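You operate a simulated robot arm through the tools that you are given. There is no shell and no other tool. Be economical: measure what you need, move in short steps, check, and stop when the job is done.

You run a simulated robot arm. Do the job below in one go: nothing can be reset, and whatever is moved stays where it is left.

JOB
Oil the sewer, three shots, and run the empty carriage through once.
Fine: oil first with the small yellow lever; speed one; reset brings the carriage home.

The check looks at the end state, three seconds after you hand in, the way a careful person would. Anything else that was tipped, shoved, dropped, spilled or broken makes it a failure.

ROBOT AND FRAMES
A 7-joint arm with a two-finger parallel gripper on a trunk, on a base that drives. Base frame: it is fixed to the floor where the robot stands at the start and does not move with it; the origin is under the middle of the robot, x ahead of it, y to its left, z up. Units: m, degrees, N and s.
With the tool pointing down near the work surface it reaches from about 0.28 to 0.72 m from the robot's upright axis, wherever it stands. Its first joint turns from -166.0 to 166.0 degrees. Places, roughly: black hand wheel [0.5, 0.9, 0.6]; black wing knob [0.4, 0.2, 0.8]; red wing switch [0.4, 0.6, 0.8]; short blue block [0.5, 1.25, 1]; short white lever [0.6, 0.3, 1.3]; short yellow block [0.5, 1.25, 1]; small blue button [0.4, 0.3, 0.8]; small blue knob [0.5, 0.5, 1.2]; small green button [0.4, 0.4, 0.8]; small green knob [0.5, 0.3, 1.2]; small red button [0.4, 0.4, 0.8]; small red knob [0.5, 0.7, 1.2]; small yellow lever [0.4, 0, 0.7]; wide black display [0.8, 0.1, 1.1]. Payload 3.43 kg.
The TCP is the grasp point between the finger pads, 0.034 m short of the fingertips. In the tool frame z runs along the fingers and y along their closing line. The gripper opens to 0.128 m. The fingers are 0.024 m wide and 0.012 m thick; the gripper's body (0.048 by 0.13 m) begins 0.096 m behind the TCP.
Orientation is that of the tool frame in the base frame, as a unit quaternion [x, y, z, w]. With the fingers straight down and closing along the base's y, the tool's x points along the base's -x, its y along +y and its z along -z.

CONTROLS
- The arm moves only by the tool servo_tool. Its argument "plan" is a list of rows, each a list of 7 numbers: the turn, a rotation vector about the tool's x, y, z in degrees, then the shift along the tool's x, y, z in m, then the finger opening in m, from 0 to 0.128. In form: [[ax, ay, az, dx, dy, dz, hand], ...]. A call has 1 to 12 rows; each row is the pose to reach, as a shift and turn from the pose commanded when the call began, along the tool's axes at that moment. Each row takes 0.2 s and may step no farther than 0.05 m and 8.6 degrees from the row before; otherwise, or with a gripper value out of range, the whole call is refused. Where a pose cannot be reached the arm comes as near as it can. A force on the tool above 40 N (or 10 N above the force at the start of the call, whichever is more), or a blocked arm, ends the call early, and 0.2 s more pass. Each finger travels about 0.108 m/s and halts on what it meets, pressing with about 30 N; the grip force reading is that of the motor and also rises with nothing between the fingers. The clock runs only during rows and for 0.2 s after the last one: add rows that repeat a pose to give the fingers time. The reply holds the time, the measured pose of the TCP, the force on the tool along the base axes, the opening and the grip force, in the units named above and with some noise, with the torque about the TCP (base axes, N m) and any sound that the robot's microphone picked up.
- Cameras (640 x 400 px; columns grow to the right, rows downward): "scene" is now at [-0.0038, 0.1617, 1.4468]; the picture's right is [0.23, -0.97, 0.00], its down [-0.55, -0.13, -0.83] and it looks along [0.80, 0.19, -0.56] (base axes); focal length 272 px, centre (320, 200). "wrist" rides on the gripper at [0.076, -0.011, -0.16] in the tool frame; the picture's right is [0.15, 0.99, 0.00], its down [-0.88, 0.13, -0.46] and it looks along [-0.45, 0.07, 0.89] (tool axes); focal length 234 px, centre (320, 200). There is no depth. A picture from a camera that has moved, and an enlarged one, comes with that camera's place and axes in the base frame and with its lens.
- grab_frame(camera): a new picture of that camera. No time passes.
- slide_trunk(by): slides the trunk up (or, below 0, down) by that many m; the arm and the scene camera ride with it, the base frame stays. It gives what a move gives, with no picture.
- roll_base(legs): drives the robot by 1 to 6 legs, each [ahead, left, turn to the left] in m, m and degrees, along the robot's own axes; the way and the turn of a leg run together, so that a leg with both is an arc; at most 1.5 m and 180 degrees a leg. The arm and the cameras ride along, it lands a little off, and it stops where it bumps. It gives what a move gives.
- aim_head(pan, tilt): turns the head with the scene camera to pan (to the left, within 86 degrees either way) and tilt (down, from -29 to 69), counted from straight ahead of the robot. It gives what a move gives.
- close_up(camera, box): a new picture of the part [left, top, right, bottom] of that camera's present view, enlarged. No time passes.
- job_done(): hands the job in; it is judged then, once.

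Work in short steps. Places have to be worked out from the pictures, the camera data and where the tool is seen: move nearer, look again, correct. Check each grasp and each placing, and mend what went wrong. You have 120 turns and 82 pictures in all, those below and enlarged ones among them. Open the gripper and draw the arm clear of the work before you hand the job in, unless the task says otherwise; then end with one line.

The tools are called after "Emit:" as name(argument=value, ...) on one line, values as JSON. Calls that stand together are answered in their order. servo_tool: Moves the arm, as the interface text tells. Its arguments: {"type":"object","properties":{"plan":{"type":"array"}},"required":["plan"]} The other tools are called the same way: slide_trunk (by) slides the trunk up or down; roll_base (legs) drives the base; aim_head (pan, tilt) turns the head that bears the scene camera; grab_frame (camera) takes a picture; close_up (camera, box) takes an enlarged picture of a part of a camera's view; job_done () hands the job in.

At the start:

```text
t: 0.0
ee_pos: [0.3738, 0.0966, 1.0439]
tool_rot: [0.0, 1.0, 0.0, 0.0]
wrist_force: [-0.2, 1.0, 0.0]
torque: [-0.01, -0.03, -0.03]
finger_gap: 0.1279
finger_force: 0.0
trunk travel left (down, up): [-0.15, 0.174]
robot x, y, heading: [-0.0002, 0.0009, 0.0]
head pan, tilt: [13.0, 34.3]
```

scene: 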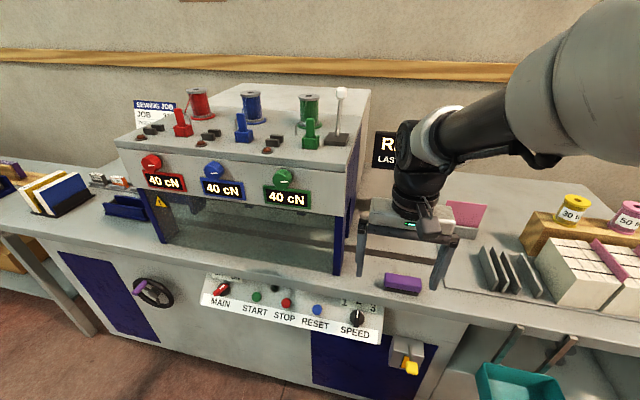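
wrist: 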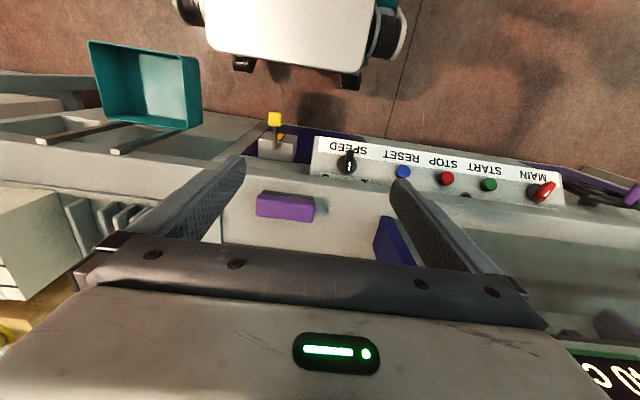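

I'll read the panel, job card and display before moving anything.

Emit:
close_up(camera="scene", box=[190, 260, 450, 390])

Emit:
close_up(camera="scene", box=[110, 80, 370, 240])

Emit:
close_up(camera="wrist", box=[240, 90, 600, 230])

```text
2.46 times, centred on (320, 325) of scene
camera zoom: at [-0.0038, 0.1617, 1.4468], right [0.23, -0.97, 0.0], down [-0.55, -0.13, -0.83], along [0.8, 0.19, -0.56], focal length 670 px, centre (320, -108)
```

zoom: 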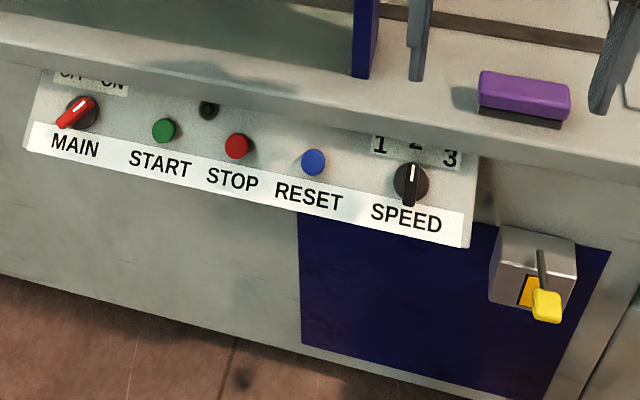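

```text
2.46 times, centred on (240, 160) of scene
camera zoom: at [-0.0038, 0.1617, 1.4468], right [0.23, -0.97, 0.0], down [-0.55, -0.13, -0.83], along [0.8, 0.19, -0.56], focal length 670 px, centre (517, 298)
```

zoom: 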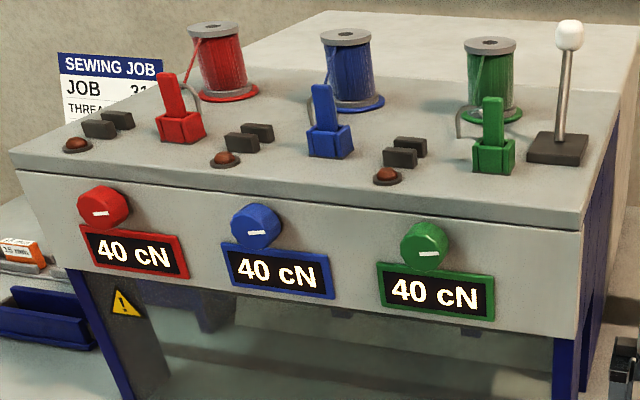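

```text
1.78 times, centred on (420, 160) of wrist
camera zoom: at [0.2985, 0.084, 1.2052], right [-0.15, 0.99, 0.0], down [0.88, 0.13, 0.46], along [0.45, 0.07, -0.89], focal length 416 px, centre (142, 271)
```

zoom: 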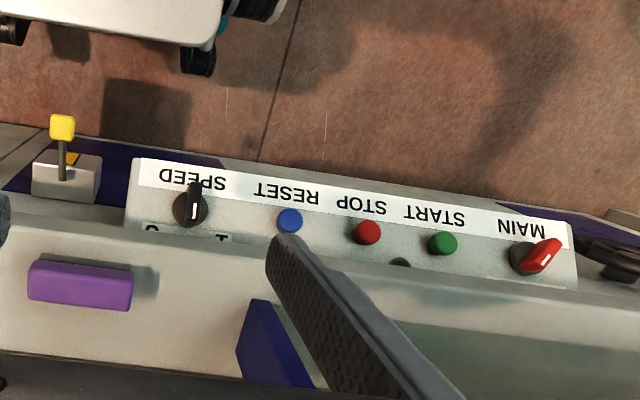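

Triangulating from the scene and wrist cameras puts the yellow lever knob at about (0.389, 0.001, 0.666). The rod comes out of the front box, so the stroke is probably downward. I'll close the fingers, move above it, and then look again, since the arm will no longer block the display.

Emit:
servo_tool(plan=[[0, 0, 0, 0, -0.03, 0.02, 0.1], [0, 0, 0, 0, -0.06, 0.04, 0.06], [0, 0, 0, -0.01, -0.097, 0.06, 0.03], [0, 0, 0, -0.013, -0.097, 0.1, 0], [0, 0, 0, -0.013, -0.097, 0.14, 0], [0, 0, 0, -0.013, -0.097, 0.14, 0]])

Emit:
grab_frame(camera="scene")

Emit:
grab_frame(camera="wrist")

```text
t: 1.4
ee_pos: [0.3876, 0.0016, 0.9039]
tool_rot: [0.0, 1.0, 0.0, 0.001]
wrist_force: [0.6, 0.4, -0.1]
torque: [0.01, 0.0, -0.02]
finger_gap: 0.0002
finger_force: 30.0
trunk travel left (down, up): [-0.15, 0.174]
robot x, y, heading: [-0.0036, 0.0013, 0.1]
head pan, tilt: [13.0, 34.3]
```

```text
76 pictures are left
camera scene: at [-0.0036, 0.1617, 1.4468], right [0.23, -0.97, 0.0], down [-0.55, -0.13, -0.83], along [0.8, 0.19, -0.56], focal length 272 px, centre (320, 200)
```

scene: 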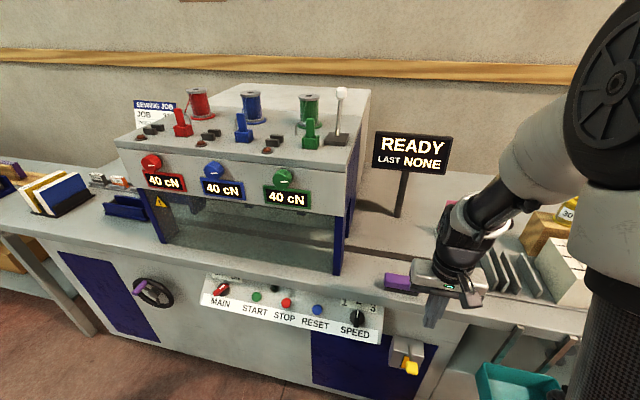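

```text
75 pictures are left
camera wrist: at [0.3123, -0.0103, 1.0646], right [-0.15, 0.99, 0.0], down [0.88, 0.13, 0.46], along [0.45, 0.07, -0.89], focal length 234 px, centre (320, 200)
```

wrist: 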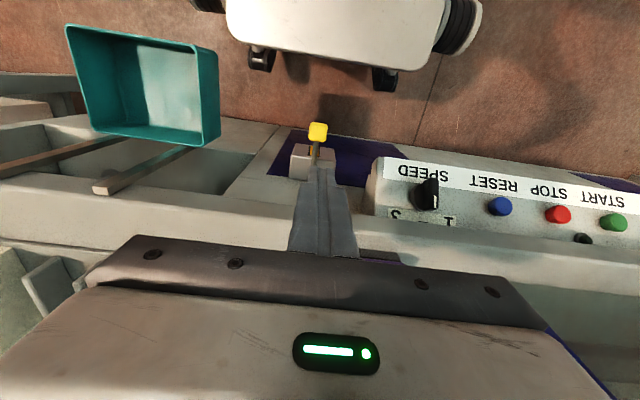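

The display reads "READY, LAST NONE", so the power is already on. The bench edge is at about x 0.43, z 0.87, which is tight for a vertical tool. I'll back the base up 0.2 m and tilt the tool so the gripper body leans towards the robot.

Emit:
roll_base(legs=[[-0.2, 0, 0]])

Emit:
servo_tool(plan=[[0, -8, 0, 0, 0, 0, 0], [0, -16, 0, 0, 0, 0.02, 0], [0, -24, 0, 0, 0, 0.04, 0], [0, -32, 0, -0.03, 0, 0.06, 0], [0, -40, 0, -0.06, 0, 0.08, 0], [0, -40, 0, -0.06, 0, 0.08, 0]])

Emit:
grab_frame(camera="wrist")

Emit:
grab_frame(camera="scene")

```text
t: 3.0
ee_pos: [0.1886, 0.0014, 0.9048]
tool_rot: [0.002, 1.0, 0.0, 0.001]
wrist_force: [0.4, 0.1, -0.1]
torque: [0.0, 0.01, 0.02]
finger_gap: 0.0
finger_force: 30.2
trunk travel left (down, up): [-0.15, 0.174]
robot x, y, heading: [-0.2005, -0.0001, -0.2]
head pan, tilt: [13.0, 34.3]
```

```text
t: 4.4
ee_pos: [0.2482, 0.0007, 0.826]
tool_rot: [0.0, 0.939, 0.0, 0.343]
wrist_force: [-0.3, 0.1, -0.6]
torque: [-0.02, 0.01, 0.02]
finger_gap: 0.0
finger_force: 30.3
out of reach, approached as far as the arm can: row 3, 4
trunk travel left (down, up): [-0.15, 0.174]
robot x, y, heading: [-0.1987, 0.0002, -0.3]
head pan, tilt: [13.0, 34.3]
```

```text
74 pictures are left
camera wrist: at [0.0889, -0.0119, 0.8995], right [-0.11, 0.99, -0.09], down [0.38, 0.13, 0.92], along [0.92, 0.06, -0.39], focal length 234 px, centre (320, 200)
```

wrist: 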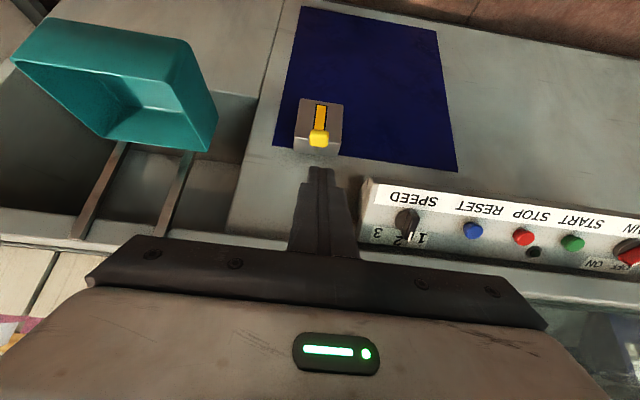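

```text
73 pictures are left
camera scene: at [-0.2028, 0.1619, 1.4468], right [0.22, -0.97, 0.0], down [-0.55, -0.13, -0.83], along [0.8, 0.18, -0.56], focal length 272 px, centre (320, 200)
```

scene: 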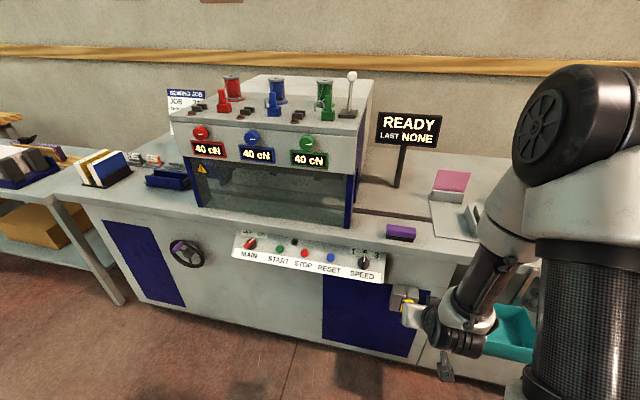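

The wrist view shows the lever at the top of its orange slot, so the stroke is down. I'll bring the closed fingertips just above the knob at tip height 0.72 and check.

Emit:
servo_tool(plan=[[0, 0, 0, -0.015, 0, 0.045, 0], [0, 0, 0, -0.03, 0, 0.09, 0], [0, 0, 0, -0.04, 0, 0.125, 0], [0, 0, 0, -0.0466, 0, 0.1436, 0], [0, 0, 0, -0.0466, 0, 0.1436, 0]])

Emit:
grab_frame(camera="wrist")

Emit:
close_up(camera="scene", box=[320, 220, 480, 320])

```text
t: 5.6
ee_pos: [0.3769, 0.0015, 0.7453]
tool_rot: [0.001, 0.94, 0.0, 0.343]
wrist_force: [-0.2, 0.7, -0.2]
torque: [0.03, 0.0, -0.01]
finger_gap: 0.0001
finger_force: 29.7
trunk travel left (down, up): [-0.15, 0.174]
robot x, y, heading: [-0.2011, 0.0014, -0.2]
head pan, tilt: [13.0, 34.3]
```

```text
72 pictures are left
camera wrist: at [0.2163, -0.0116, 0.8186], right [-0.11, 0.99, -0.09], down [0.38, 0.13, 0.92], along [0.92, 0.06, -0.39], focal length 234 px, centre (320, 200)
```

wrist: 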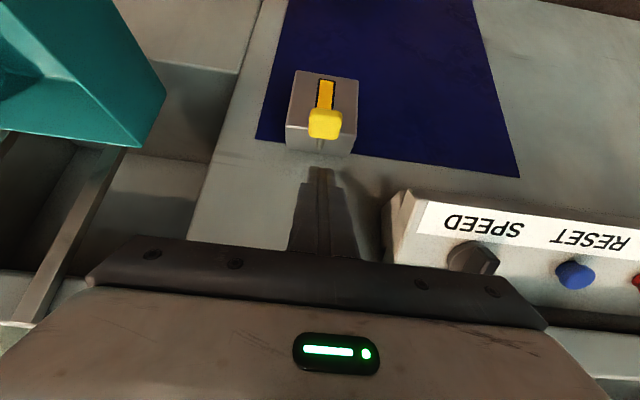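

```text
4.00 times, centred on (400, 270) of scene
camera zoom: at [-0.2029, 0.1619, 1.4468], right [0.22, -0.97, 0.0], down [-0.55, -0.13, -0.83], along [0.8, 0.18, -0.56], focal length 1088 px, centre (0, -80)
```

zoom: 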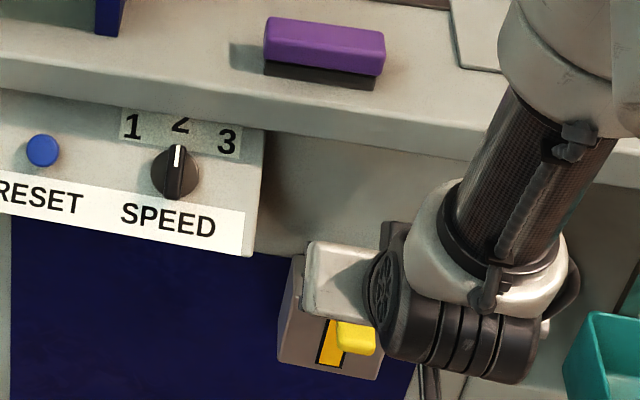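

The tips are lined up above the knob. I'll press straight down in 1 cm rows and watch the force and sound.

Emit:
servo_tool(plan=[[0, 0, 0, 0.0064, 0.001, 0.0077, 0], [0, 0, 0, 0.0129, 0.001, 0.0153, 0], [0, 0, 0, 0.0193, 0.001, 0.023, 0], [0, 0, 0, 0.0257, 0.001, 0.0306, 0], [0, 0, 0, 0.0321, 0.001, 0.0383, 0], [0, 0, 0, 0.0386, 0.001, 0.046, 0]])

Emit:
grab_frame(camera="wrist")

```text
t: 7.0
ee_pos: [0.3764, 0.0007, 0.6846]
tool_rot: [0.002, 0.94, -0.001, 0.342]
wrist_force: [-2.7, -0.2, 2.1]
torque: [0.02, 0.0, -0.06]
finger_gap: 0.0001
finger_force: 31.3
trunk travel left (down, up): [-0.15, 0.174]
robot x, y, heading: [-0.1997, -0.0003, 0.1]
head pan, tilt: [13.0, 34.3]
```

```text
70 pictures are left
camera wrist: at [0.2158, -0.0106, 0.7587], right [-0.11, 0.99, -0.09], down [0.38, 0.13, 0.92], along [0.92, 0.06, -0.39], focal length 234 px, centre (320, 200)
```

wrist: 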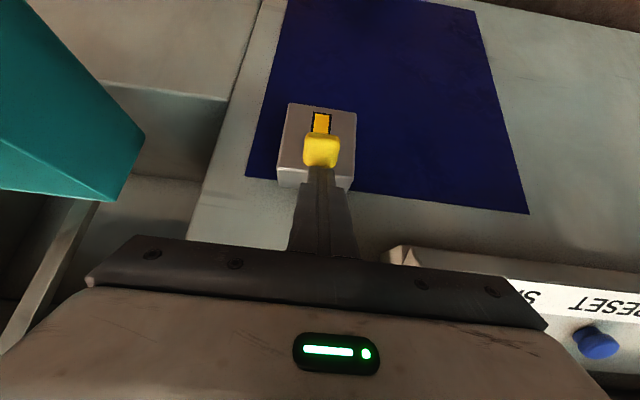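

The tips are in contact at about 3 N and the lever is partly down. I'll carry on to the stop.

Emit:
servo_tool(plan=[[0, 0, 0, 0.0064, 0, 0.0077, 0], [0, 0, 0, 0.0129, 0, 0.0153, 0], [0, 0, 0, 0.0193, 0, 0.023, 0], [0, 0, 0, 0.0257, 0, 0.0306, 0], [0, 0, 0, 0.029, 0, 0.0345, 0]])

Emit:
grab_frame(camera="wrist")

```text
t: 7.7
ee_pos: [0.3743, 0.0009, 0.6707]
tool_rot: [0.002, 0.938, -0.001, 0.347]
wrist_force: [-21.1, 0.4, 31.7]
torque: [-0.06, 0.26, 0.12]
finger_gap: 0.0
finger_force: 30.2
trunk travel left (down, up): [-0.15, 0.174]
robot x, y, heading: [-0.1964, -0.0005, 0.0]
head pan, tilt: [13.0, 34.3]
stopped in row 3: the force on the tool passed its limit at 54 N (the readings are from after the stop); the commanded pose is now the measured one
```

```text
69 pictures are left
camera wrist: at [0.2144, -0.0102, 0.7425], right [-0.11, 0.99, -0.1], down [0.37, 0.13, 0.92], along [0.92, 0.06, -0.38], focal length 234 px, centre (320, 200)
```

wrist: 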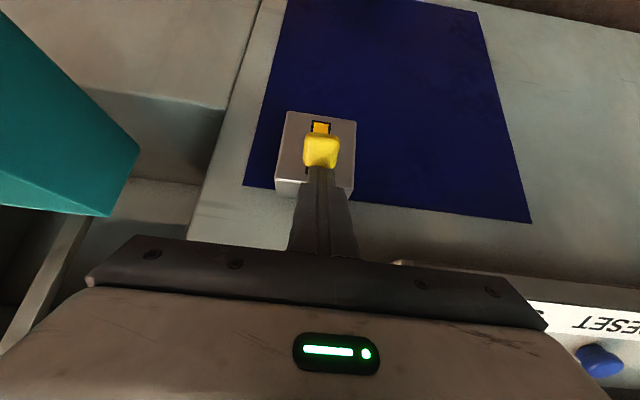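

The lever met a hard stop at TCP z 0.671. I'll lift off to see whether it springs back, and check for any sound or counter.

Emit:
servo_tool(plan=[[0, 0, 0, -0.0129, 0, -0.0153, 0], [0, 0, 0, -0.0257, 0, -0.0306, 0], [0, 0, 0, -0.0386, 0, -0.046, 0], [0, 0, 0, -0.0514, 0, -0.0613, 0], [0, 0, 0, -0.0514, 0, -0.0613, 0]])

Emit:
grab_frame(camera="wrist")

Emit:
grab_frame(camera="scene")

```text
t: 8.8
ee_pos: [0.3765, 0.0002, 0.7461]
tool_rot: [0.002, 0.939, -0.001, 0.344]
wrist_force: [-0.2, 0.0, 0.1]
torque: [0.01, -0.01, -0.01]
finger_gap: 0.0001
finger_force: 29.9
trunk travel left (down, up): [-0.15, 0.174]
robot x, y, heading: [-0.2024, 0.0028, -0.2]
head pan, tilt: [13.0, 34.3]
```

```text
68 pictures are left
camera wrist: at [0.2167, -0.0111, 0.8198], right [-0.11, 0.99, -0.1], down [0.38, 0.13, 0.92], along [0.92, 0.06, -0.39], focal length 234 px, centre (320, 200)
```

wrist: 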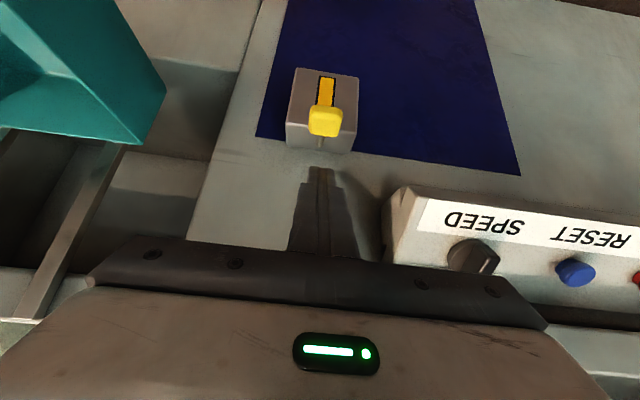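

```text
67 pictures are left
camera scene: at [-0.2032, 0.1619, 1.4468], right [0.22, -0.97, 0.0], down [-0.55, -0.13, -0.83], along [0.81, 0.18, -0.56], focal length 272 px, centre (320, 200)
```

scene: 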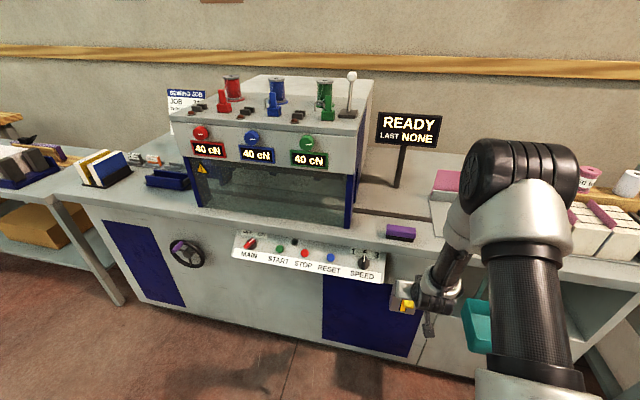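

The lever springs back to the top by itself. For the second stroke I'll press to the stop again and look from the scene camera, to confirm the stop is the lever's own travel limit.

Emit:
servo_tool(plan=[[0, 0, 0, 0.0129, 0, 0.0153, 0], [0, 0, 0, 0.0257, 0, 0.0306, 0], [0, 0, 0, 0.0386, 0, 0.046, 0], [0, 0, 0, 0.045, 0, 0.0536, 0], [0, 0, 0, 0.0482, 0, 0.0575, 0], [0, 0, 0, 0.0495, 0, 0.059, 0], [0, 0, 0, 0.0508, 0, 0.0605, 0], [0, 0, 0, 0.052, 0, 0.062, 0]])

Emit:
close_up(camera="scene", box=[360, 260, 480, 335])

Emit:
close_up(camera="wrist", box=[250, 90, 410, 190])

```text
t: 10.7
ee_pos: [0.3763, 0.0011, 0.6708]
tool_rot: [0.002, 0.937, -0.001, 0.349]
wrist_force: [-18.0, 0.1, 27.4]
torque: [0.03, 0.24, -0.06]
finger_gap: 0.0
finger_force: 30.1
trunk travel left (down, up): [-0.15, 0.174]
robot x, y, heading: [-0.2014, -0.0001, -0.4]
head pan, tilt: [13.0, 34.3]
stopped in row 8: the force on the tool passed its limit at 42 N (the readings are from after the stop); the commanded pose is now the measured one
```

```text
5.33 times, centred on (420, 298) of scene
camera zoom: at [-0.2066, 0.1619, 1.4469], right [0.22, -0.97, 0.0], down [-0.55, -0.13, -0.83], along [0.81, 0.18, -0.56], focal length 1451 px, centre (-213, -320)
```

zoom: 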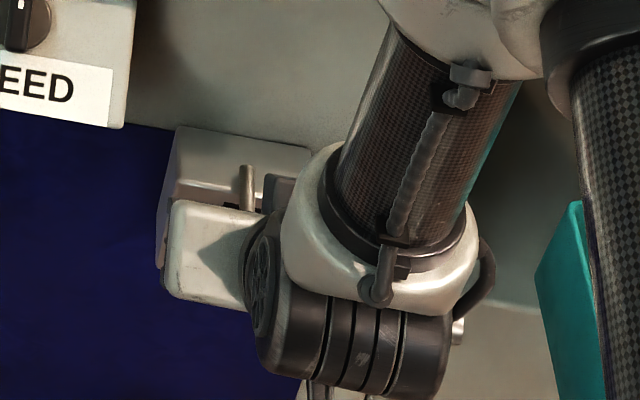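

```text
4.00 times, centred on (330, 140) of wrist
camera zoom: at [0.2153, -0.0101, 0.7426], right [-0.11, 0.99, -0.1], down [0.37, 0.13, 0.92], along [0.92, 0.06, -0.38], focal length 937 px, centre (280, 440)
```

zoom: 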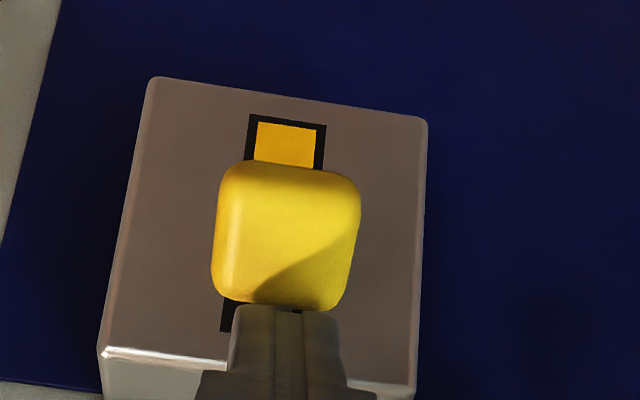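

The lever stopped at the same height again, so that is its mechanical limit. I'll lift fully, pause, and do the third stroke, then lift away.

Emit:
servo_tool(plan=[[0, 0, 0, -0.0129, 0, -0.0153, 0], [0, 0, 0, -0.0257, 0, -0.0306, 0], [0, 0, 0, -0.0386, 0, -0.046, 0], [0, 0, 0, -0.0514, 0, -0.0613, 0], [0, 0, 0, -0.0514, 0, -0.0613, 0], [0, 0, 0, -0.0514, 0, -0.0613, 0]])

Emit:
servo_tool(plan=[[0, 0, 0, 0.0129, 0, 0.0153, 0], [0, 0, 0, 0.0257, 0, 0.0306, 0], [0, 0, 0, 0.0386, 0, 0.046, 0], [0, 0, 0, 0.045, 0, 0.0536, 0], [0, 0, 0, 0.0482, 0, 0.0575, 0], [0, 0, 0, 0.0495, 0, 0.059, 0], [0, 0, 0, 0.0508, 0, 0.0605, 0], [0, 0, 0, 0.052, 0, 0.062, 0], [0, 0, 0, 0.053, 0, 0.0632, 0]])

Emit:
servo_tool(plan=[[0, 0, 0, -0.0129, 0, -0.0153, 0], [0, 0, 0, -0.0257, 0, -0.0306, 0], [0, 0, 0, -0.0386, 0, -0.046, 0], [0, 0, 0, -0.0514, 0, -0.0613, 0], [0, 0, 0, -0.0514, 0, -0.0613, 0], [0, 0, 0, -0.0514, 0, -0.0613, 0]])

Emit:
close_up(camera="wrist", box=[250, 60, 410, 160])

```text
t: 12.1
ee_pos: [0.3771, 0.0019, 0.7488]
tool_rot: [0.001, 0.938, -0.001, 0.347]
wrist_force: [0.0, 0.1, -0.3]
torque: [0.03, -0.01, 0.0]
finger_gap: 0.0
finger_force: 29.7
trunk travel left (down, up): [-0.15, 0.174]
robot x, y, heading: [-0.2005, 0.0008, -0.1]
head pan, tilt: [13.0, 34.3]
```

```text
t: 13.9
ee_pos: [0.3778, 0.0013, 0.6716]
tool_rot: [0.002, 0.936, -0.001, 0.352]
wrist_force: [-18.8, 0.2, 27.3]
torque: [-0.01, 0.26, 0.08]
finger_gap: 0.0
finger_force: 29.6
trunk travel left (down, up): [-0.15, 0.174]
robot x, y, heading: [-0.2018, -0.0033, -0.3]
head pan, tilt: [13.0, 34.3]
stopped in row 9: the force on the tool passed its limit at 43 N (the readings are from after the stop); the commanded pose is now the measured one
```

```text
t: 15.3
ee_pos: [0.3765, 0.0019, 0.7494]
tool_rot: [0.002, 0.937, -0.001, 0.349]
wrist_force: [0.5, -0.1, -0.8]
torque: [-0.01, 0.02, 0.0]
finger_gap: 0.0001
finger_force: 30.1
trunk travel left (down, up): [-0.15, 0.174]
robot x, y, heading: [-0.2007, 0.0014, 0.1]
head pan, tilt: [13.0, 34.3]
```

```text
4.00 times, centred on (330, 110) of wrist
camera zoom: at [0.2156, -0.0101, 0.8205], right [-0.11, 0.99, -0.1], down [0.37, 0.13, 0.92], along [0.92, 0.06, -0.38], focal length 937 px, centre (280, 560)
```

zoom: 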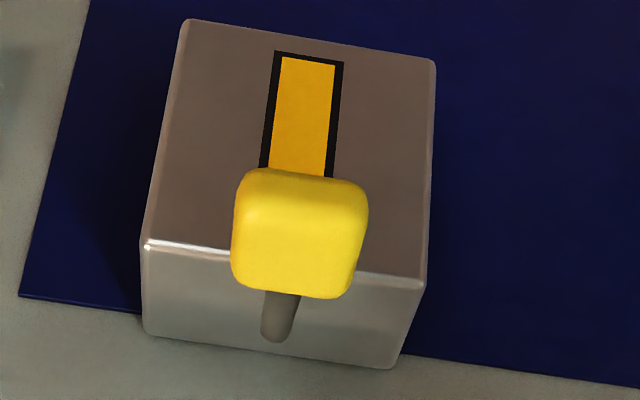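

All three strokes went to the stop. The contact torque matches the fingertip corner on the knob, so it really was the lever's limit. Next is the speed knob, so I'll retract, shift the base left and look at the panel.

Emit:
servo_tool(plan=[[0, 0, 0, 0, 0, -0.04, 0], [0, 0, 0, 0, 0, -0.08, 0], [0, 0, 0, 0, 0, -0.12, 0], [0, 0, 0, 0, 0, -0.14, 0], [0, 0, 0, 0, 0, -0.14, 0]])

Emit:
roll_base(legs=[[0, 0.25, 0]])

Emit:
aim_head(pan=0, tilt=42)

Emit:
grab_frame(camera="scene")

Emit:
grab_frame(camera="wrist")

```text
t: 16.5
ee_pos: [0.2863, 0.0014, 0.8558]
tool_rot: [0.002, 0.937, -0.001, 0.349]
wrist_force: [0.0, -0.2, -0.6]
torque: [0.01, 0.01, 0.0]
finger_gap: 0.0
finger_force: 30.4
trunk travel left (down, up): [-0.15, 0.174]
robot x, y, heading: [-0.2028, 0.0002, 0.1]
head pan, tilt: [13.0, 34.3]
```

```text
t: 19.5
ee_pos: [0.2863, 0.2481, 0.8564]
tool_rot: [0.003, 0.937, -0.002, 0.349]
wrist_force: [-0.6, 1.0, 0.7]
torque: [-0.01, -0.02, -0.01]
finger_gap: 0.0
finger_force: 29.8
trunk travel left (down, up): [-0.15, 0.174]
robot x, y, heading: [-0.1978, 0.2467, -0.4]
head pan, tilt: [13.0, 34.3]
```

```text
t: 20.2
ee_pos: [0.2873, 0.2474, 0.8563]
tool_rot: [0.004, 0.937, -0.003, 0.349]
wrist_force: [0.4, 0.2, -1.1]
torque: [0.0, -0.04, 0.05]
finger_gap: 0.0
finger_force: 29.9
trunk travel left (down, up): [-0.15, 0.174]
robot x, y, heading: [-0.1963, 0.2524, -0.6]
head pan, tilt: [0.0, 42.0]
```

```text
63 pictures are left
camera scene: at [-0.2045, 0.3898, 1.4353], right [-0.01, -1.0, 0.0], down [-0.67, 0.0, -0.74], along [0.74, 0.0, -0.67], focal length 272 px, centre (320, 200)
```

scene: 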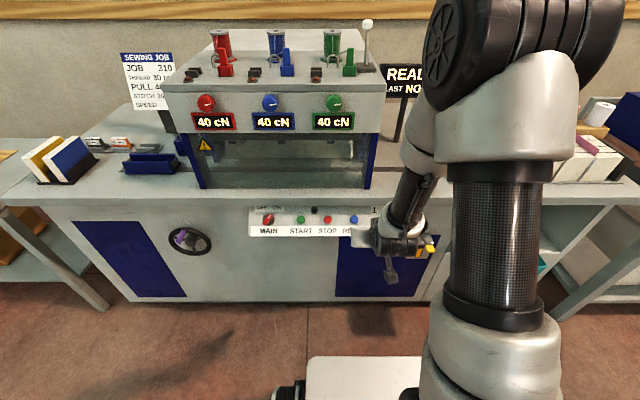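

```text
62 pictures are left
camera wrist: at [0.1251, 0.2369, 0.9271], right [-0.1, 0.99, -0.1], down [0.37, 0.13, 0.92], along [0.92, 0.06, -0.38], focal length 234 px, centre (320, 200)
```

wrist: 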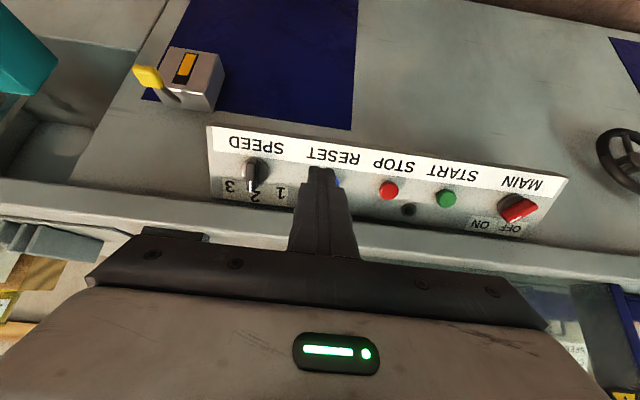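

I'll zoom in on the knobs, and on the job card in case it says something relevant.

Emit:
close_up(camera="wrist", box=[200, 110, 360, 210])

Emit:
close_up(camera="wrist", box=[360, 140, 600, 290])

Emit:
close_up(camera="scene", box=[110, 40, 270, 140])

Emit:
close_up(camera="scene", box=[170, 120, 410, 270])

```text
4.00 times, centred on (280, 160) of wrist
camera zoom: at [0.1251, 0.2369, 0.9271], right [-0.1, 0.99, -0.1], down [0.37, 0.13, 0.92], along [0.92, 0.06, -0.38], focal length 937 px, centre (480, 360)
```

zoom: 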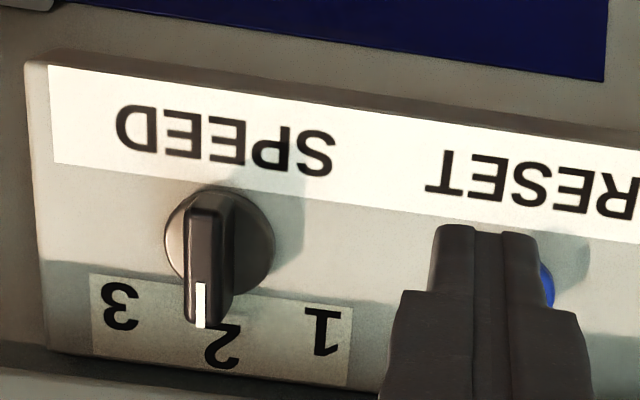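

```text
2.67 times, centred on (480, 215) of wrist
camera zoom: at [0.1251, 0.2369, 0.9271], right [-0.1, 0.99, -0.1], down [0.37, 0.13, 0.92], along [0.92, 0.06, -0.38], focal length 624 px, centre (-107, 160)
```

zoom: 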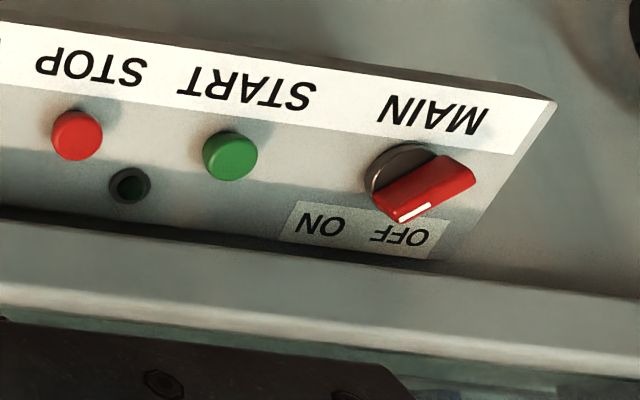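

```text
4.00 times, centred on (190, 90) of scene
camera zoom: at [-0.2045, 0.3898, 1.4353], right [-0.01, -1.0, 0.0], down [-0.67, 0.0, -0.74], along [0.74, 0.0, -0.67], focal length 1088 px, centre (840, 640)
```

zoom: 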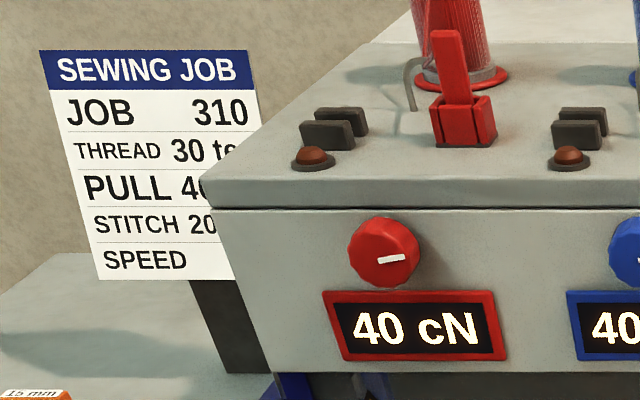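

```text
2.67 times, centred on (290, 195) of scene
camera zoom: at [-0.2045, 0.3898, 1.4353], right [-0.01, -1.0, 0.0], down [-0.67, 0.0, -0.74], along [0.74, 0.0, -0.67], focal length 725 px, centre (400, 213)
```

zoom: 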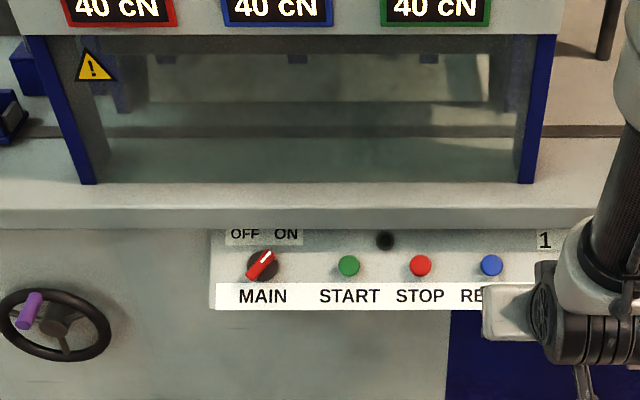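

MAIN points to ON and SPEED points to 2. The speed knob is at about (0.43, 0.161, 0.767) on a panel sloped roughly 27° from vertical. I'll align the tool with the panel normal about 12 cm out and open the fingers.

Emit:
servo_tool(plan=[[0, -7, 0, -0.001, -0.03, 0.015, 0.02], [0, -14, 0, -0.002, -0.06, 0.03, 0.04], [0, -22, 0, -0.003, -0.086, 0.049, 0.06], [0, -22, 0, -0.003, -0.086, 0.049, 0.06]])

Emit:
grab_frame(camera="wrist")

Emit:
grab_frame(camera="scene")

```text
t: 21.2
ee_pos: [0.3207, 0.1599, 0.8219]
tool_rot: [0.003, 0.853, -0.002, 0.523]
wrist_force: [-0.1, 0.2, 0.5]
torque: [0.0, -0.01, 0.03]
finger_gap: 0.06
finger_force: 0.1
trunk travel left (down, up): [-0.15, 0.174]
robot x, y, heading: [-0.1979, 0.2459, -0.5]
head pan, tilt: [0.0, 42.0]
```

```text
57 pictures are left
camera wrist: at [0.1442, 0.1487, 0.8262], right [-0.06, 0.99, -0.13], down [0.0, 0.13, 0.99], along [1.0, 0.06, 0.0], focal length 234 px, centre (320, 200)
```

wrist: 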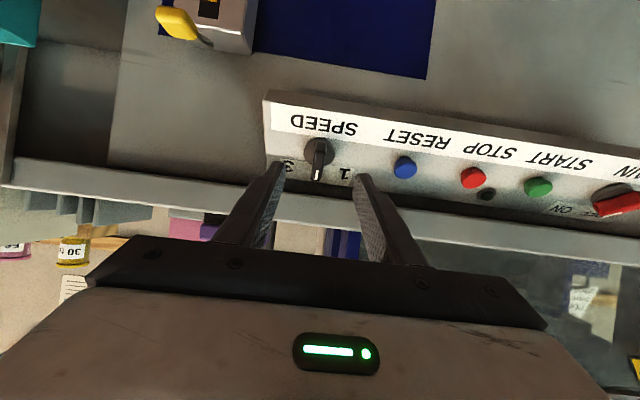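

```text
56 pictures are left
camera scene: at [-0.2044, 0.3896, 1.4353], right [-0.01, -1.0, 0.0], down [-0.67, 0.0, -0.74], along [0.74, 0.0, -0.67], focal length 272 px, centre (320, 200)
```

scene: 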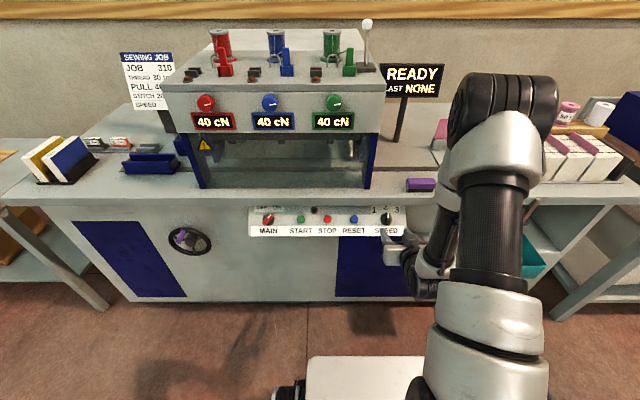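

The knob is centred between the fingers, at y about 0.157. I'll advance along the normal and check the view before the last bit.

Emit:
servo_tool(plan=[[0, 0, 0, 0, -0.002, 0.03, 0.06], [0, 0, 0, 0, -0.002, 0.055, 0.06], [0, 0, 0, 0, -0.002, 0.055, 0.06]])

Emit:
close_up(camera="wrist", box=[220, 90, 420, 215])

Emit:
close_up(camera="scene", box=[330, 180, 460, 260])

```text
t: 22.0
ee_pos: [0.3692, 0.1597, 0.7943]
tool_rot: [0.002, 0.853, -0.002, 0.522]
wrist_force: [-0.1, -0.1, 1.1]
torque: [0.03, -0.01, 0.03]
finger_gap: 0.0601
finger_force: 0.0
trunk travel left (down, up): [-0.15, 0.174]
robot x, y, heading: [-0.2004, 0.2444, -0.5]
head pan, tilt: [0.0, 42.0]
```

```text
3.20 times, centred on (320, 152) of wrist
camera zoom: at [0.1939, 0.1482, 0.8011], right [-0.06, 0.99, -0.13], down [0.0, 0.13, 0.99], along [1.0, 0.06, 0.0], focal length 749 px, centre (320, 352)
```

zoom: 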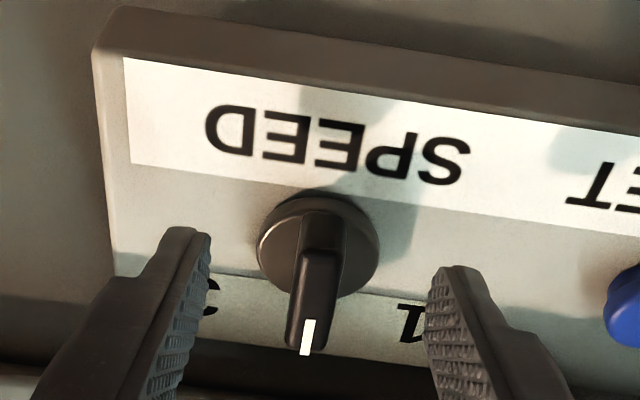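

```text
4.92 times, centred on (395, 220) of scene
camera zoom: at [-0.2045, 0.3897, 1.4353], right [-0.01, -1.0, 0.0], down [-0.67, 0.0, -0.74], along [0.74, 0.0, -0.67], focal length 1339 px, centre (-49, 102)
```

zoom: 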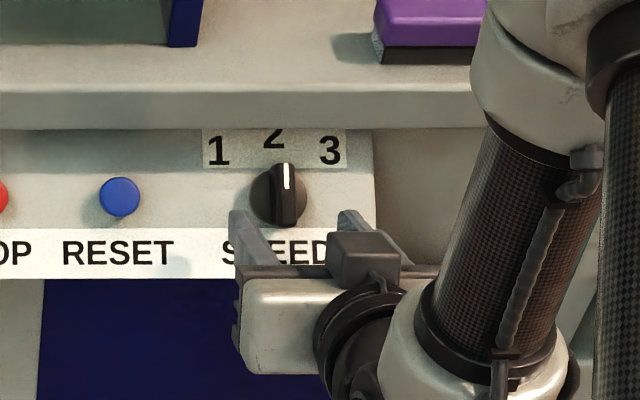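

The wing sits between the fingertips with room to spare. I'll go in 15 mm more and close gently on it.

Emit:
servo_tool(plan=[[0, 0, 0, 0, -0.002, 0.008, 0.06], [0, 0, 0, 0, -0.002, 0.015, 0.06], [0, 0, 0, 0, -0.002, 0.015, 0.04], [0, 0, 0, 0, -0.002, 0.015, 0.02], [0, 0, 0, 0, -0.002, 0.015, 0.01], [0, 0, 0, 0, -0.002, 0.015, 0.01]])

Emit:
close_up(camera="wrist", box=[220, 90, 420, 215])

```text
t: 23.4
ee_pos: [0.3824, 0.1583, 0.7899]
tool_rot: [0.002, 0.853, -0.001, 0.522]
wrist_force: [0.9, 8.5, 1.2]
torque: [0.08, 0.03, 0.38]
finger_gap: 0.0139
finger_force: 45.0
trunk travel left (down, up): [-0.15, 0.174]
robot x, y, heading: [-0.201, 0.2483, -0.4]
head pan, tilt: [0.0, 42.0]
```

```text
3.20 times, centred on (320, 152) of wrist
camera zoom: at [0.2065, 0.1473, 0.7955], right [-0.06, 0.99, -0.13], down [0.0, 0.13, 0.99], along [1.0, 0.06, 0.0], focal length 749 px, centre (320, 352)
```

zoom: 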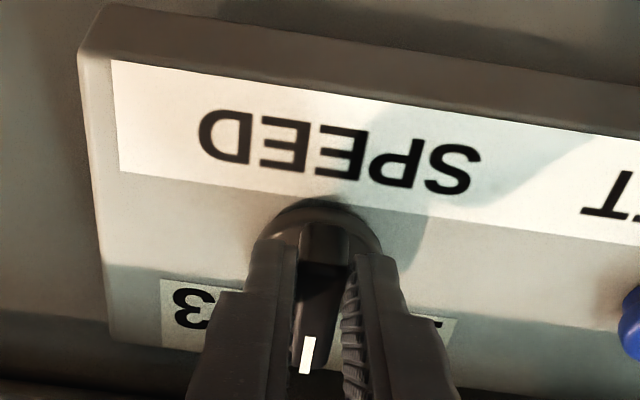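

The wing is gripped with a 14 mm gap. I'll turn it 45° anticlockwise, as seen from the front, towards 1.

Emit:
servo_tool(plan=[[0, 0, -7, 0, 0.002, 0, 0.01], [0, 0, -14, 0, 0.002, 0, 0.01], [0, 0, -21, 0, 0.002, 0, 0.01], [0, 0, -28, 0, 0.002, 0, 0.01], [0, 0, -35, 0, 0.002, 0, 0.01], [0, 0, -40, 0, 0.002, 0, 0.01], [0, 0, -45, 0, 0.002, 0, 0.01], [0, 0, -45, 0, 0.002, 0, 0.01]])

Emit:
close_up(camera="wrist", box=[200, 80, 440, 230])

Emit:
close_up(camera="scene", box=[330, 180, 460, 260])

```text
t: 25.1
ee_pos: [0.3845, 0.1508, 0.7938]
tool_rot: [-0.318, 0.789, -0.21, 0.483]
wrist_force: [-2.9, -2.1, 3.7]
torque: [0.16, -0.12, 0.1]
finger_gap: 0.0159
finger_force: 44.9
trunk travel left (down, up): [-0.15, 0.174]
robot x, y, heading: [-0.1983, 0.2494, -0.5]
head pan, tilt: [0.0, 42.0]
stopped in row 8: the force on the tool passed its limit at 40 N (the readings are from after the stop); the commanded pose is now the measured one
```

```text
2.67 times, centred on (320, 155) of wrist
camera zoom: at [0.2201, 0.0921, 0.824], right [-0.34, 0.6, -0.72], down [-0.15, 0.72, 0.67], along [0.93, 0.34, -0.16], focal length 624 px, centre (320, 320)
```

zoom: 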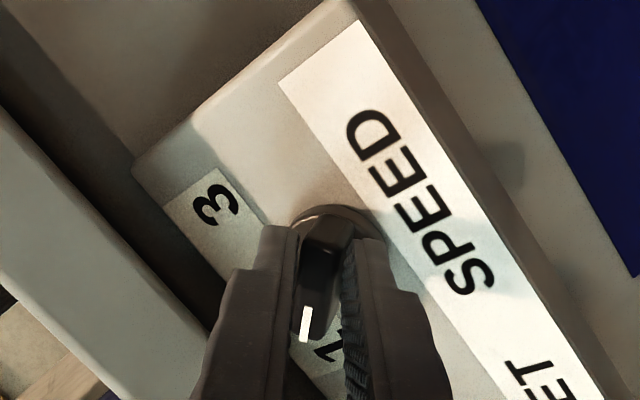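

```text
4.92 times, centred on (395, 220) of scene
camera zoom: at [-0.2049, 0.3893, 1.4351], right [-0.01, -1.0, 0.0], down [-0.67, 0.01, -0.74], along [0.74, -0.01, -0.67], focal length 1339 px, centre (-49, 102)
```

zoom: 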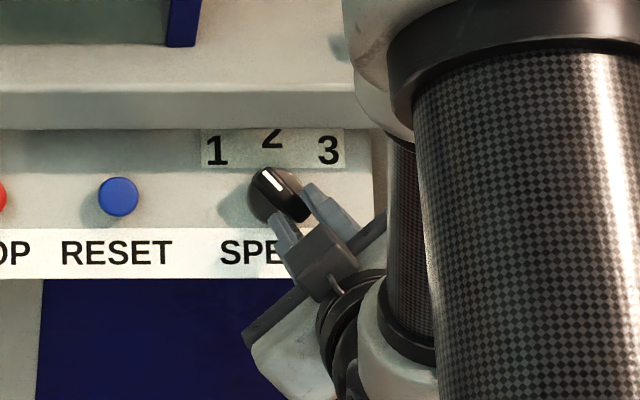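

The knob turned about 45° and came up against a stop. I'll release, back out along the tool axis and check the pointer.

Emit:
servo_tool(plan=[[0, 0, 0, 0, 0, 0, 0.03], [0, 0, 0, 0, 0, 0, 0.06], [0, 0, 0, 0, 0, -0.03, 0.06], [0, 0, 0, 0, 0, -0.07, 0.06], [0, 0, 8, 0, 0, -0.08, 0.06], [0, 0, 16, 0, 0, -0.08, 0.06], [0, 0, 24, 0, 0, -0.08, 0.03], [0, 0, 32, 0, 0, -0.08, 0.01], [0, 0, 40, 0, 0, -0.08, 0.0], [0, 0, 44, 0, 0, -0.08, 0.0]])

Emit:
grab_frame(camera="wrist")

Emit:
close_up(camera="scene", box=[330, 180, 460, 260])

```text
t: 27.3
ee_pos: [0.3129, 0.1544, 0.8289]
tool_rot: [0.001, 0.851, -0.013, 0.525]
wrist_force: [-1.1, -0.3, -0.5]
torque: [-0.03, 0.01, 0.01]
finger_gap: 0.0
finger_force: 30.4
trunk travel left (down, up): [-0.15, 0.174]
robot x, y, heading: [-0.1999, 0.2468, -0.2]
head pan, tilt: [0.0, 42.0]
```

```text
50 pictures are left
camera wrist: at [0.1359, 0.1436, 0.8326], right [-0.05, 0.99, -0.15], down [-0.01, 0.15, 0.99], along [1.0, 0.05, 0.0], focal length 234 px, centre (320, 200)
```

wrist: 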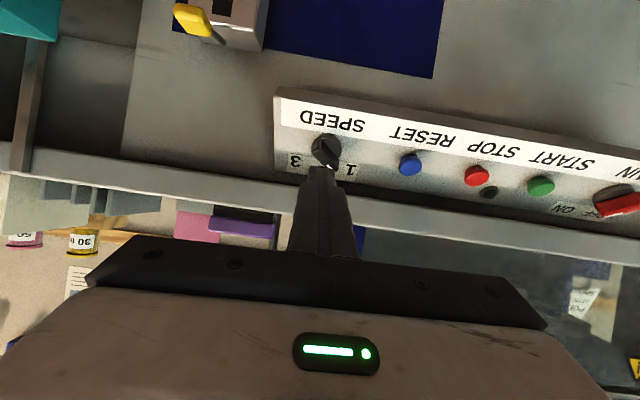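

```text
4.92 times, centred on (395, 220) of scene
camera zoom: at [-0.2043, 0.3895, 1.4353], right [-0.01, -1.0, 0.0], down [-0.67, 0.0, -0.74], along [0.74, -0.01, -0.67], focal length 1339 px, centre (-49, 102)
```

zoom: 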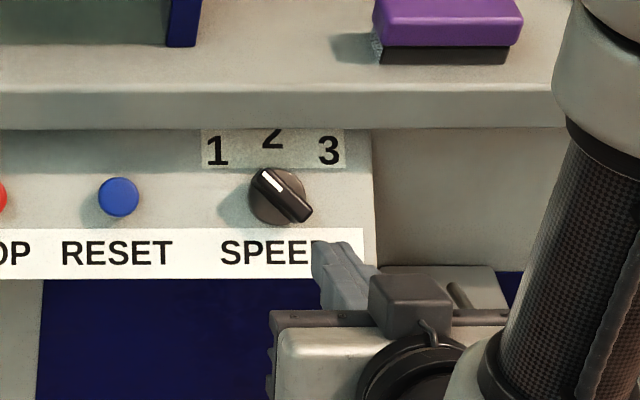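

The pointer is near 1 but I want to be sure it is seated, so I'll take a closer look from the wrist camera.

Emit:
close_up(camera="wrist", box=[270, 110, 390, 185])

```text
5.33 times, centred on (330, 148) of wrist
camera zoom: at [0.1359, 0.1436, 0.8326], right [-0.05, 0.99, -0.15], down [-0.01, 0.15, 0.99], along [1.0, 0.05, 0.0], focal length 1249 px, centre (267, 480)
```

zoom: 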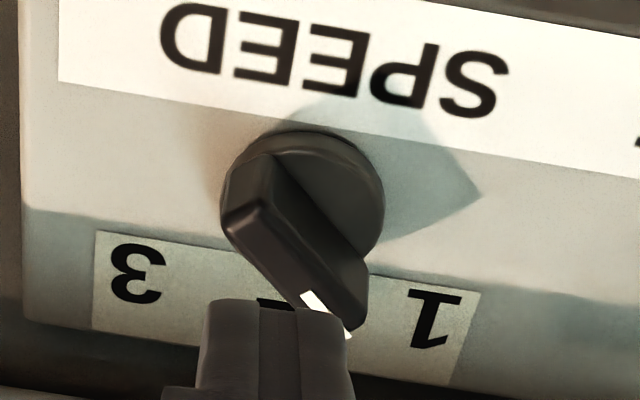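

The pointer reads about 44°, close to 1. To be sure it's seated I'll re-grip with the tool turned 50°. Closing the pads should line the wing up if it isn't already at its stop.

Emit:
servo_tool(plan=[[0, 0, -8, 0, 0.001, 0, 0.02], [0, 0, -16, 0.001, 0.002, 0, 0.04], [0, 0, -24, 0.002, 0.003, 0, 0.06], [0, 0, -32, 0.003, 0.0036, 0, 0.06], [0, 0, -40, 0.003, 0.0036, 0.03, 0.06], [0, 0, -48, 0.003, 0.0036, 0.06, 0.06], [0, 0, -50, 0.003, 0.0036, 0.0845, 0.06], [0, 0, -50, 0.003, 0.0036, 0.0845, 0.04], [0, 0, -50, 0.003, 0.0036, 0.0845, 0.02], [0, 0, -50, 0.003, 0.0036, 0.0845, 0.008], [0, 0, -50, 0.003, 0.0036, 0.0845, 0.008]])

Emit:
close_up(camera="wrist", box=[200, 80, 440, 230])

```text
t: 29.7
ee_pos: [0.3904, 0.1533, 0.7906]
tool_rot: [-0.356, 0.77, -0.236, 0.473]
wrist_force: [12.2, -14.1, 17.0]
torque: [0.85, -0.49, -0.79]
finger_gap: 0.0185
finger_force: 45.2
trunk travel left (down, up): [-0.15, 0.174]
robot x, y, heading: [-0.1982, 0.2501, -0.4]
head pan, tilt: [0.0, 42.0]
```

```text
2.67 times, centred on (320, 155) of wrist
camera zoom: at [0.2279, 0.09, 0.8272], right [-0.36, 0.51, -0.78], down [-0.19, 0.78, 0.6], along [0.91, 0.37, -0.19], focal length 624 px, centre (320, 320)
```

zoom: 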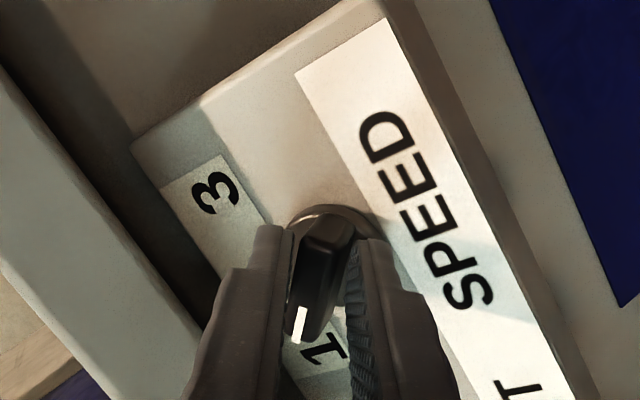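

Closing the pads met about 1.1 N·m of resistance, so the knob is hard against its stop at 1. I'll release, back off and square up in front of START at about (0.425, 0.439, 0.772).

Emit:
servo_tool(plan=[[0, 0, 0, 0, 0, 0, 0.03], [0, 0, 0, 0, 0, 0, 0.06], [0, 0, 0, 0, 0, -0.03, 0.06], [0, 0, 0, 0, 0, -0.07, 0.06], [0, 0, 8, 0, 0, -0.08, 0.06], [0, 0, 16, 0, 0, -0.08, 0.04], [0, 0, 24, 0, 0, -0.08, 0.02], [0, 0, 32, 0, 0, -0.08, 0.0], [0, 0, 40, 0, 0, -0.08, 0.0], [0, 0, 48, 0, 0, -0.08, 0.0], [0, 0, 50, 0, 0, -0.08, 0.0]])

Emit:
servo_tool(plan=[[0, 0, 0, 0, 0.04, 0, 0], [0, 0, 0, 0, 0.08, 0, 0], [0, 0, 0, 0, 0.12, 0, 0], [0, 0, 0, 0, 0.16, 0, 0], [0, 0, 0, 0, 0.2, 0, 0], [0, 0, 0, 0, 0.24, 0, 0], [0, 0, 0, 0, 0.28, 0, 0], [0, 0, 0, 0, 0.28, 0, 0]])

Emit:
grab_frame(camera="wrist")

Emit:
grab_frame(camera="scene")

```text
t: 32.1
ee_pos: [0.316, 0.1567, 0.8249]
tool_rot: [0.001, 0.851, -0.013, 0.525]
wrist_force: [0.8, 0.5, -0.3]
torque: [0.01, -0.02, 0.0]
finger_gap: 0.0001
finger_force: 29.7
trunk travel left (down, up): [-0.15, 0.174]
robot x, y, heading: [-0.1986, 0.2487, -0.5]
head pan, tilt: [0.0, 42.0]
```

```text
t: 33.9
ee_pos: [0.318, 0.4374, 0.8168]
tool_rot: [0.0, 0.851, -0.013, 0.525]
wrist_force: [-0.3, 0.4, 0.4]
torque: [-0.02, 0.01, -0.03]
finger_gap: 0.0
finger_force: 29.5
trunk travel left (down, up): [-0.15, 0.174]
robot x, y, heading: [-0.1949, 0.2483, -0.4]
head pan, tilt: [0.0, 42.0]
```

```text
46 pictures are left
camera wrist: at [0.141, 0.4279, 0.8212], right [-0.05, 0.99, -0.15], down [-0.01, 0.15, 0.99], along [1.0, 0.05, 0.0], focal length 234 px, centre (320, 200)
```

wrist: 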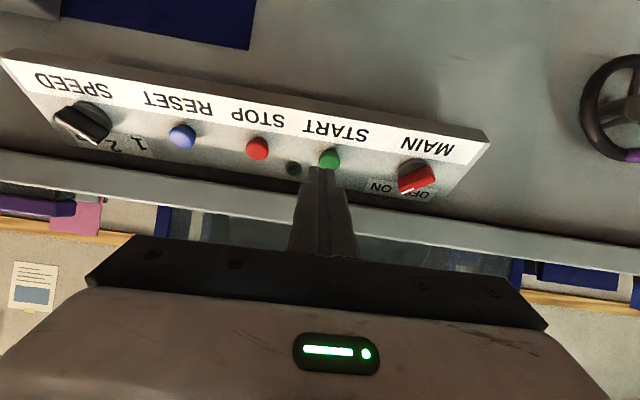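

```text
45 pictures are left
camera scene: at [-0.2043, 0.3896, 1.4352], right [-0.01, -1.0, 0.0], down [-0.67, 0.0, -0.74], along [0.74, -0.01, -0.67], focal length 272 px, centre (320, 200)
```

scene: 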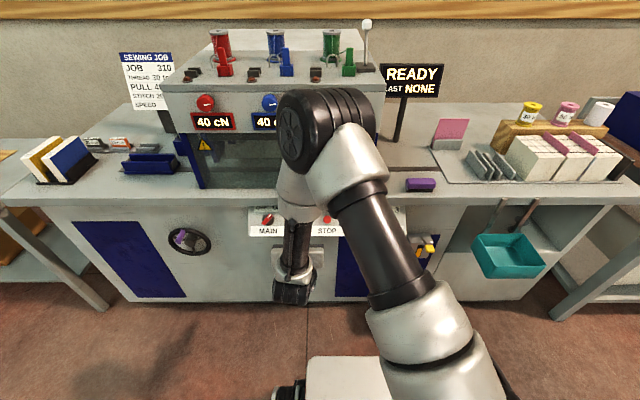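

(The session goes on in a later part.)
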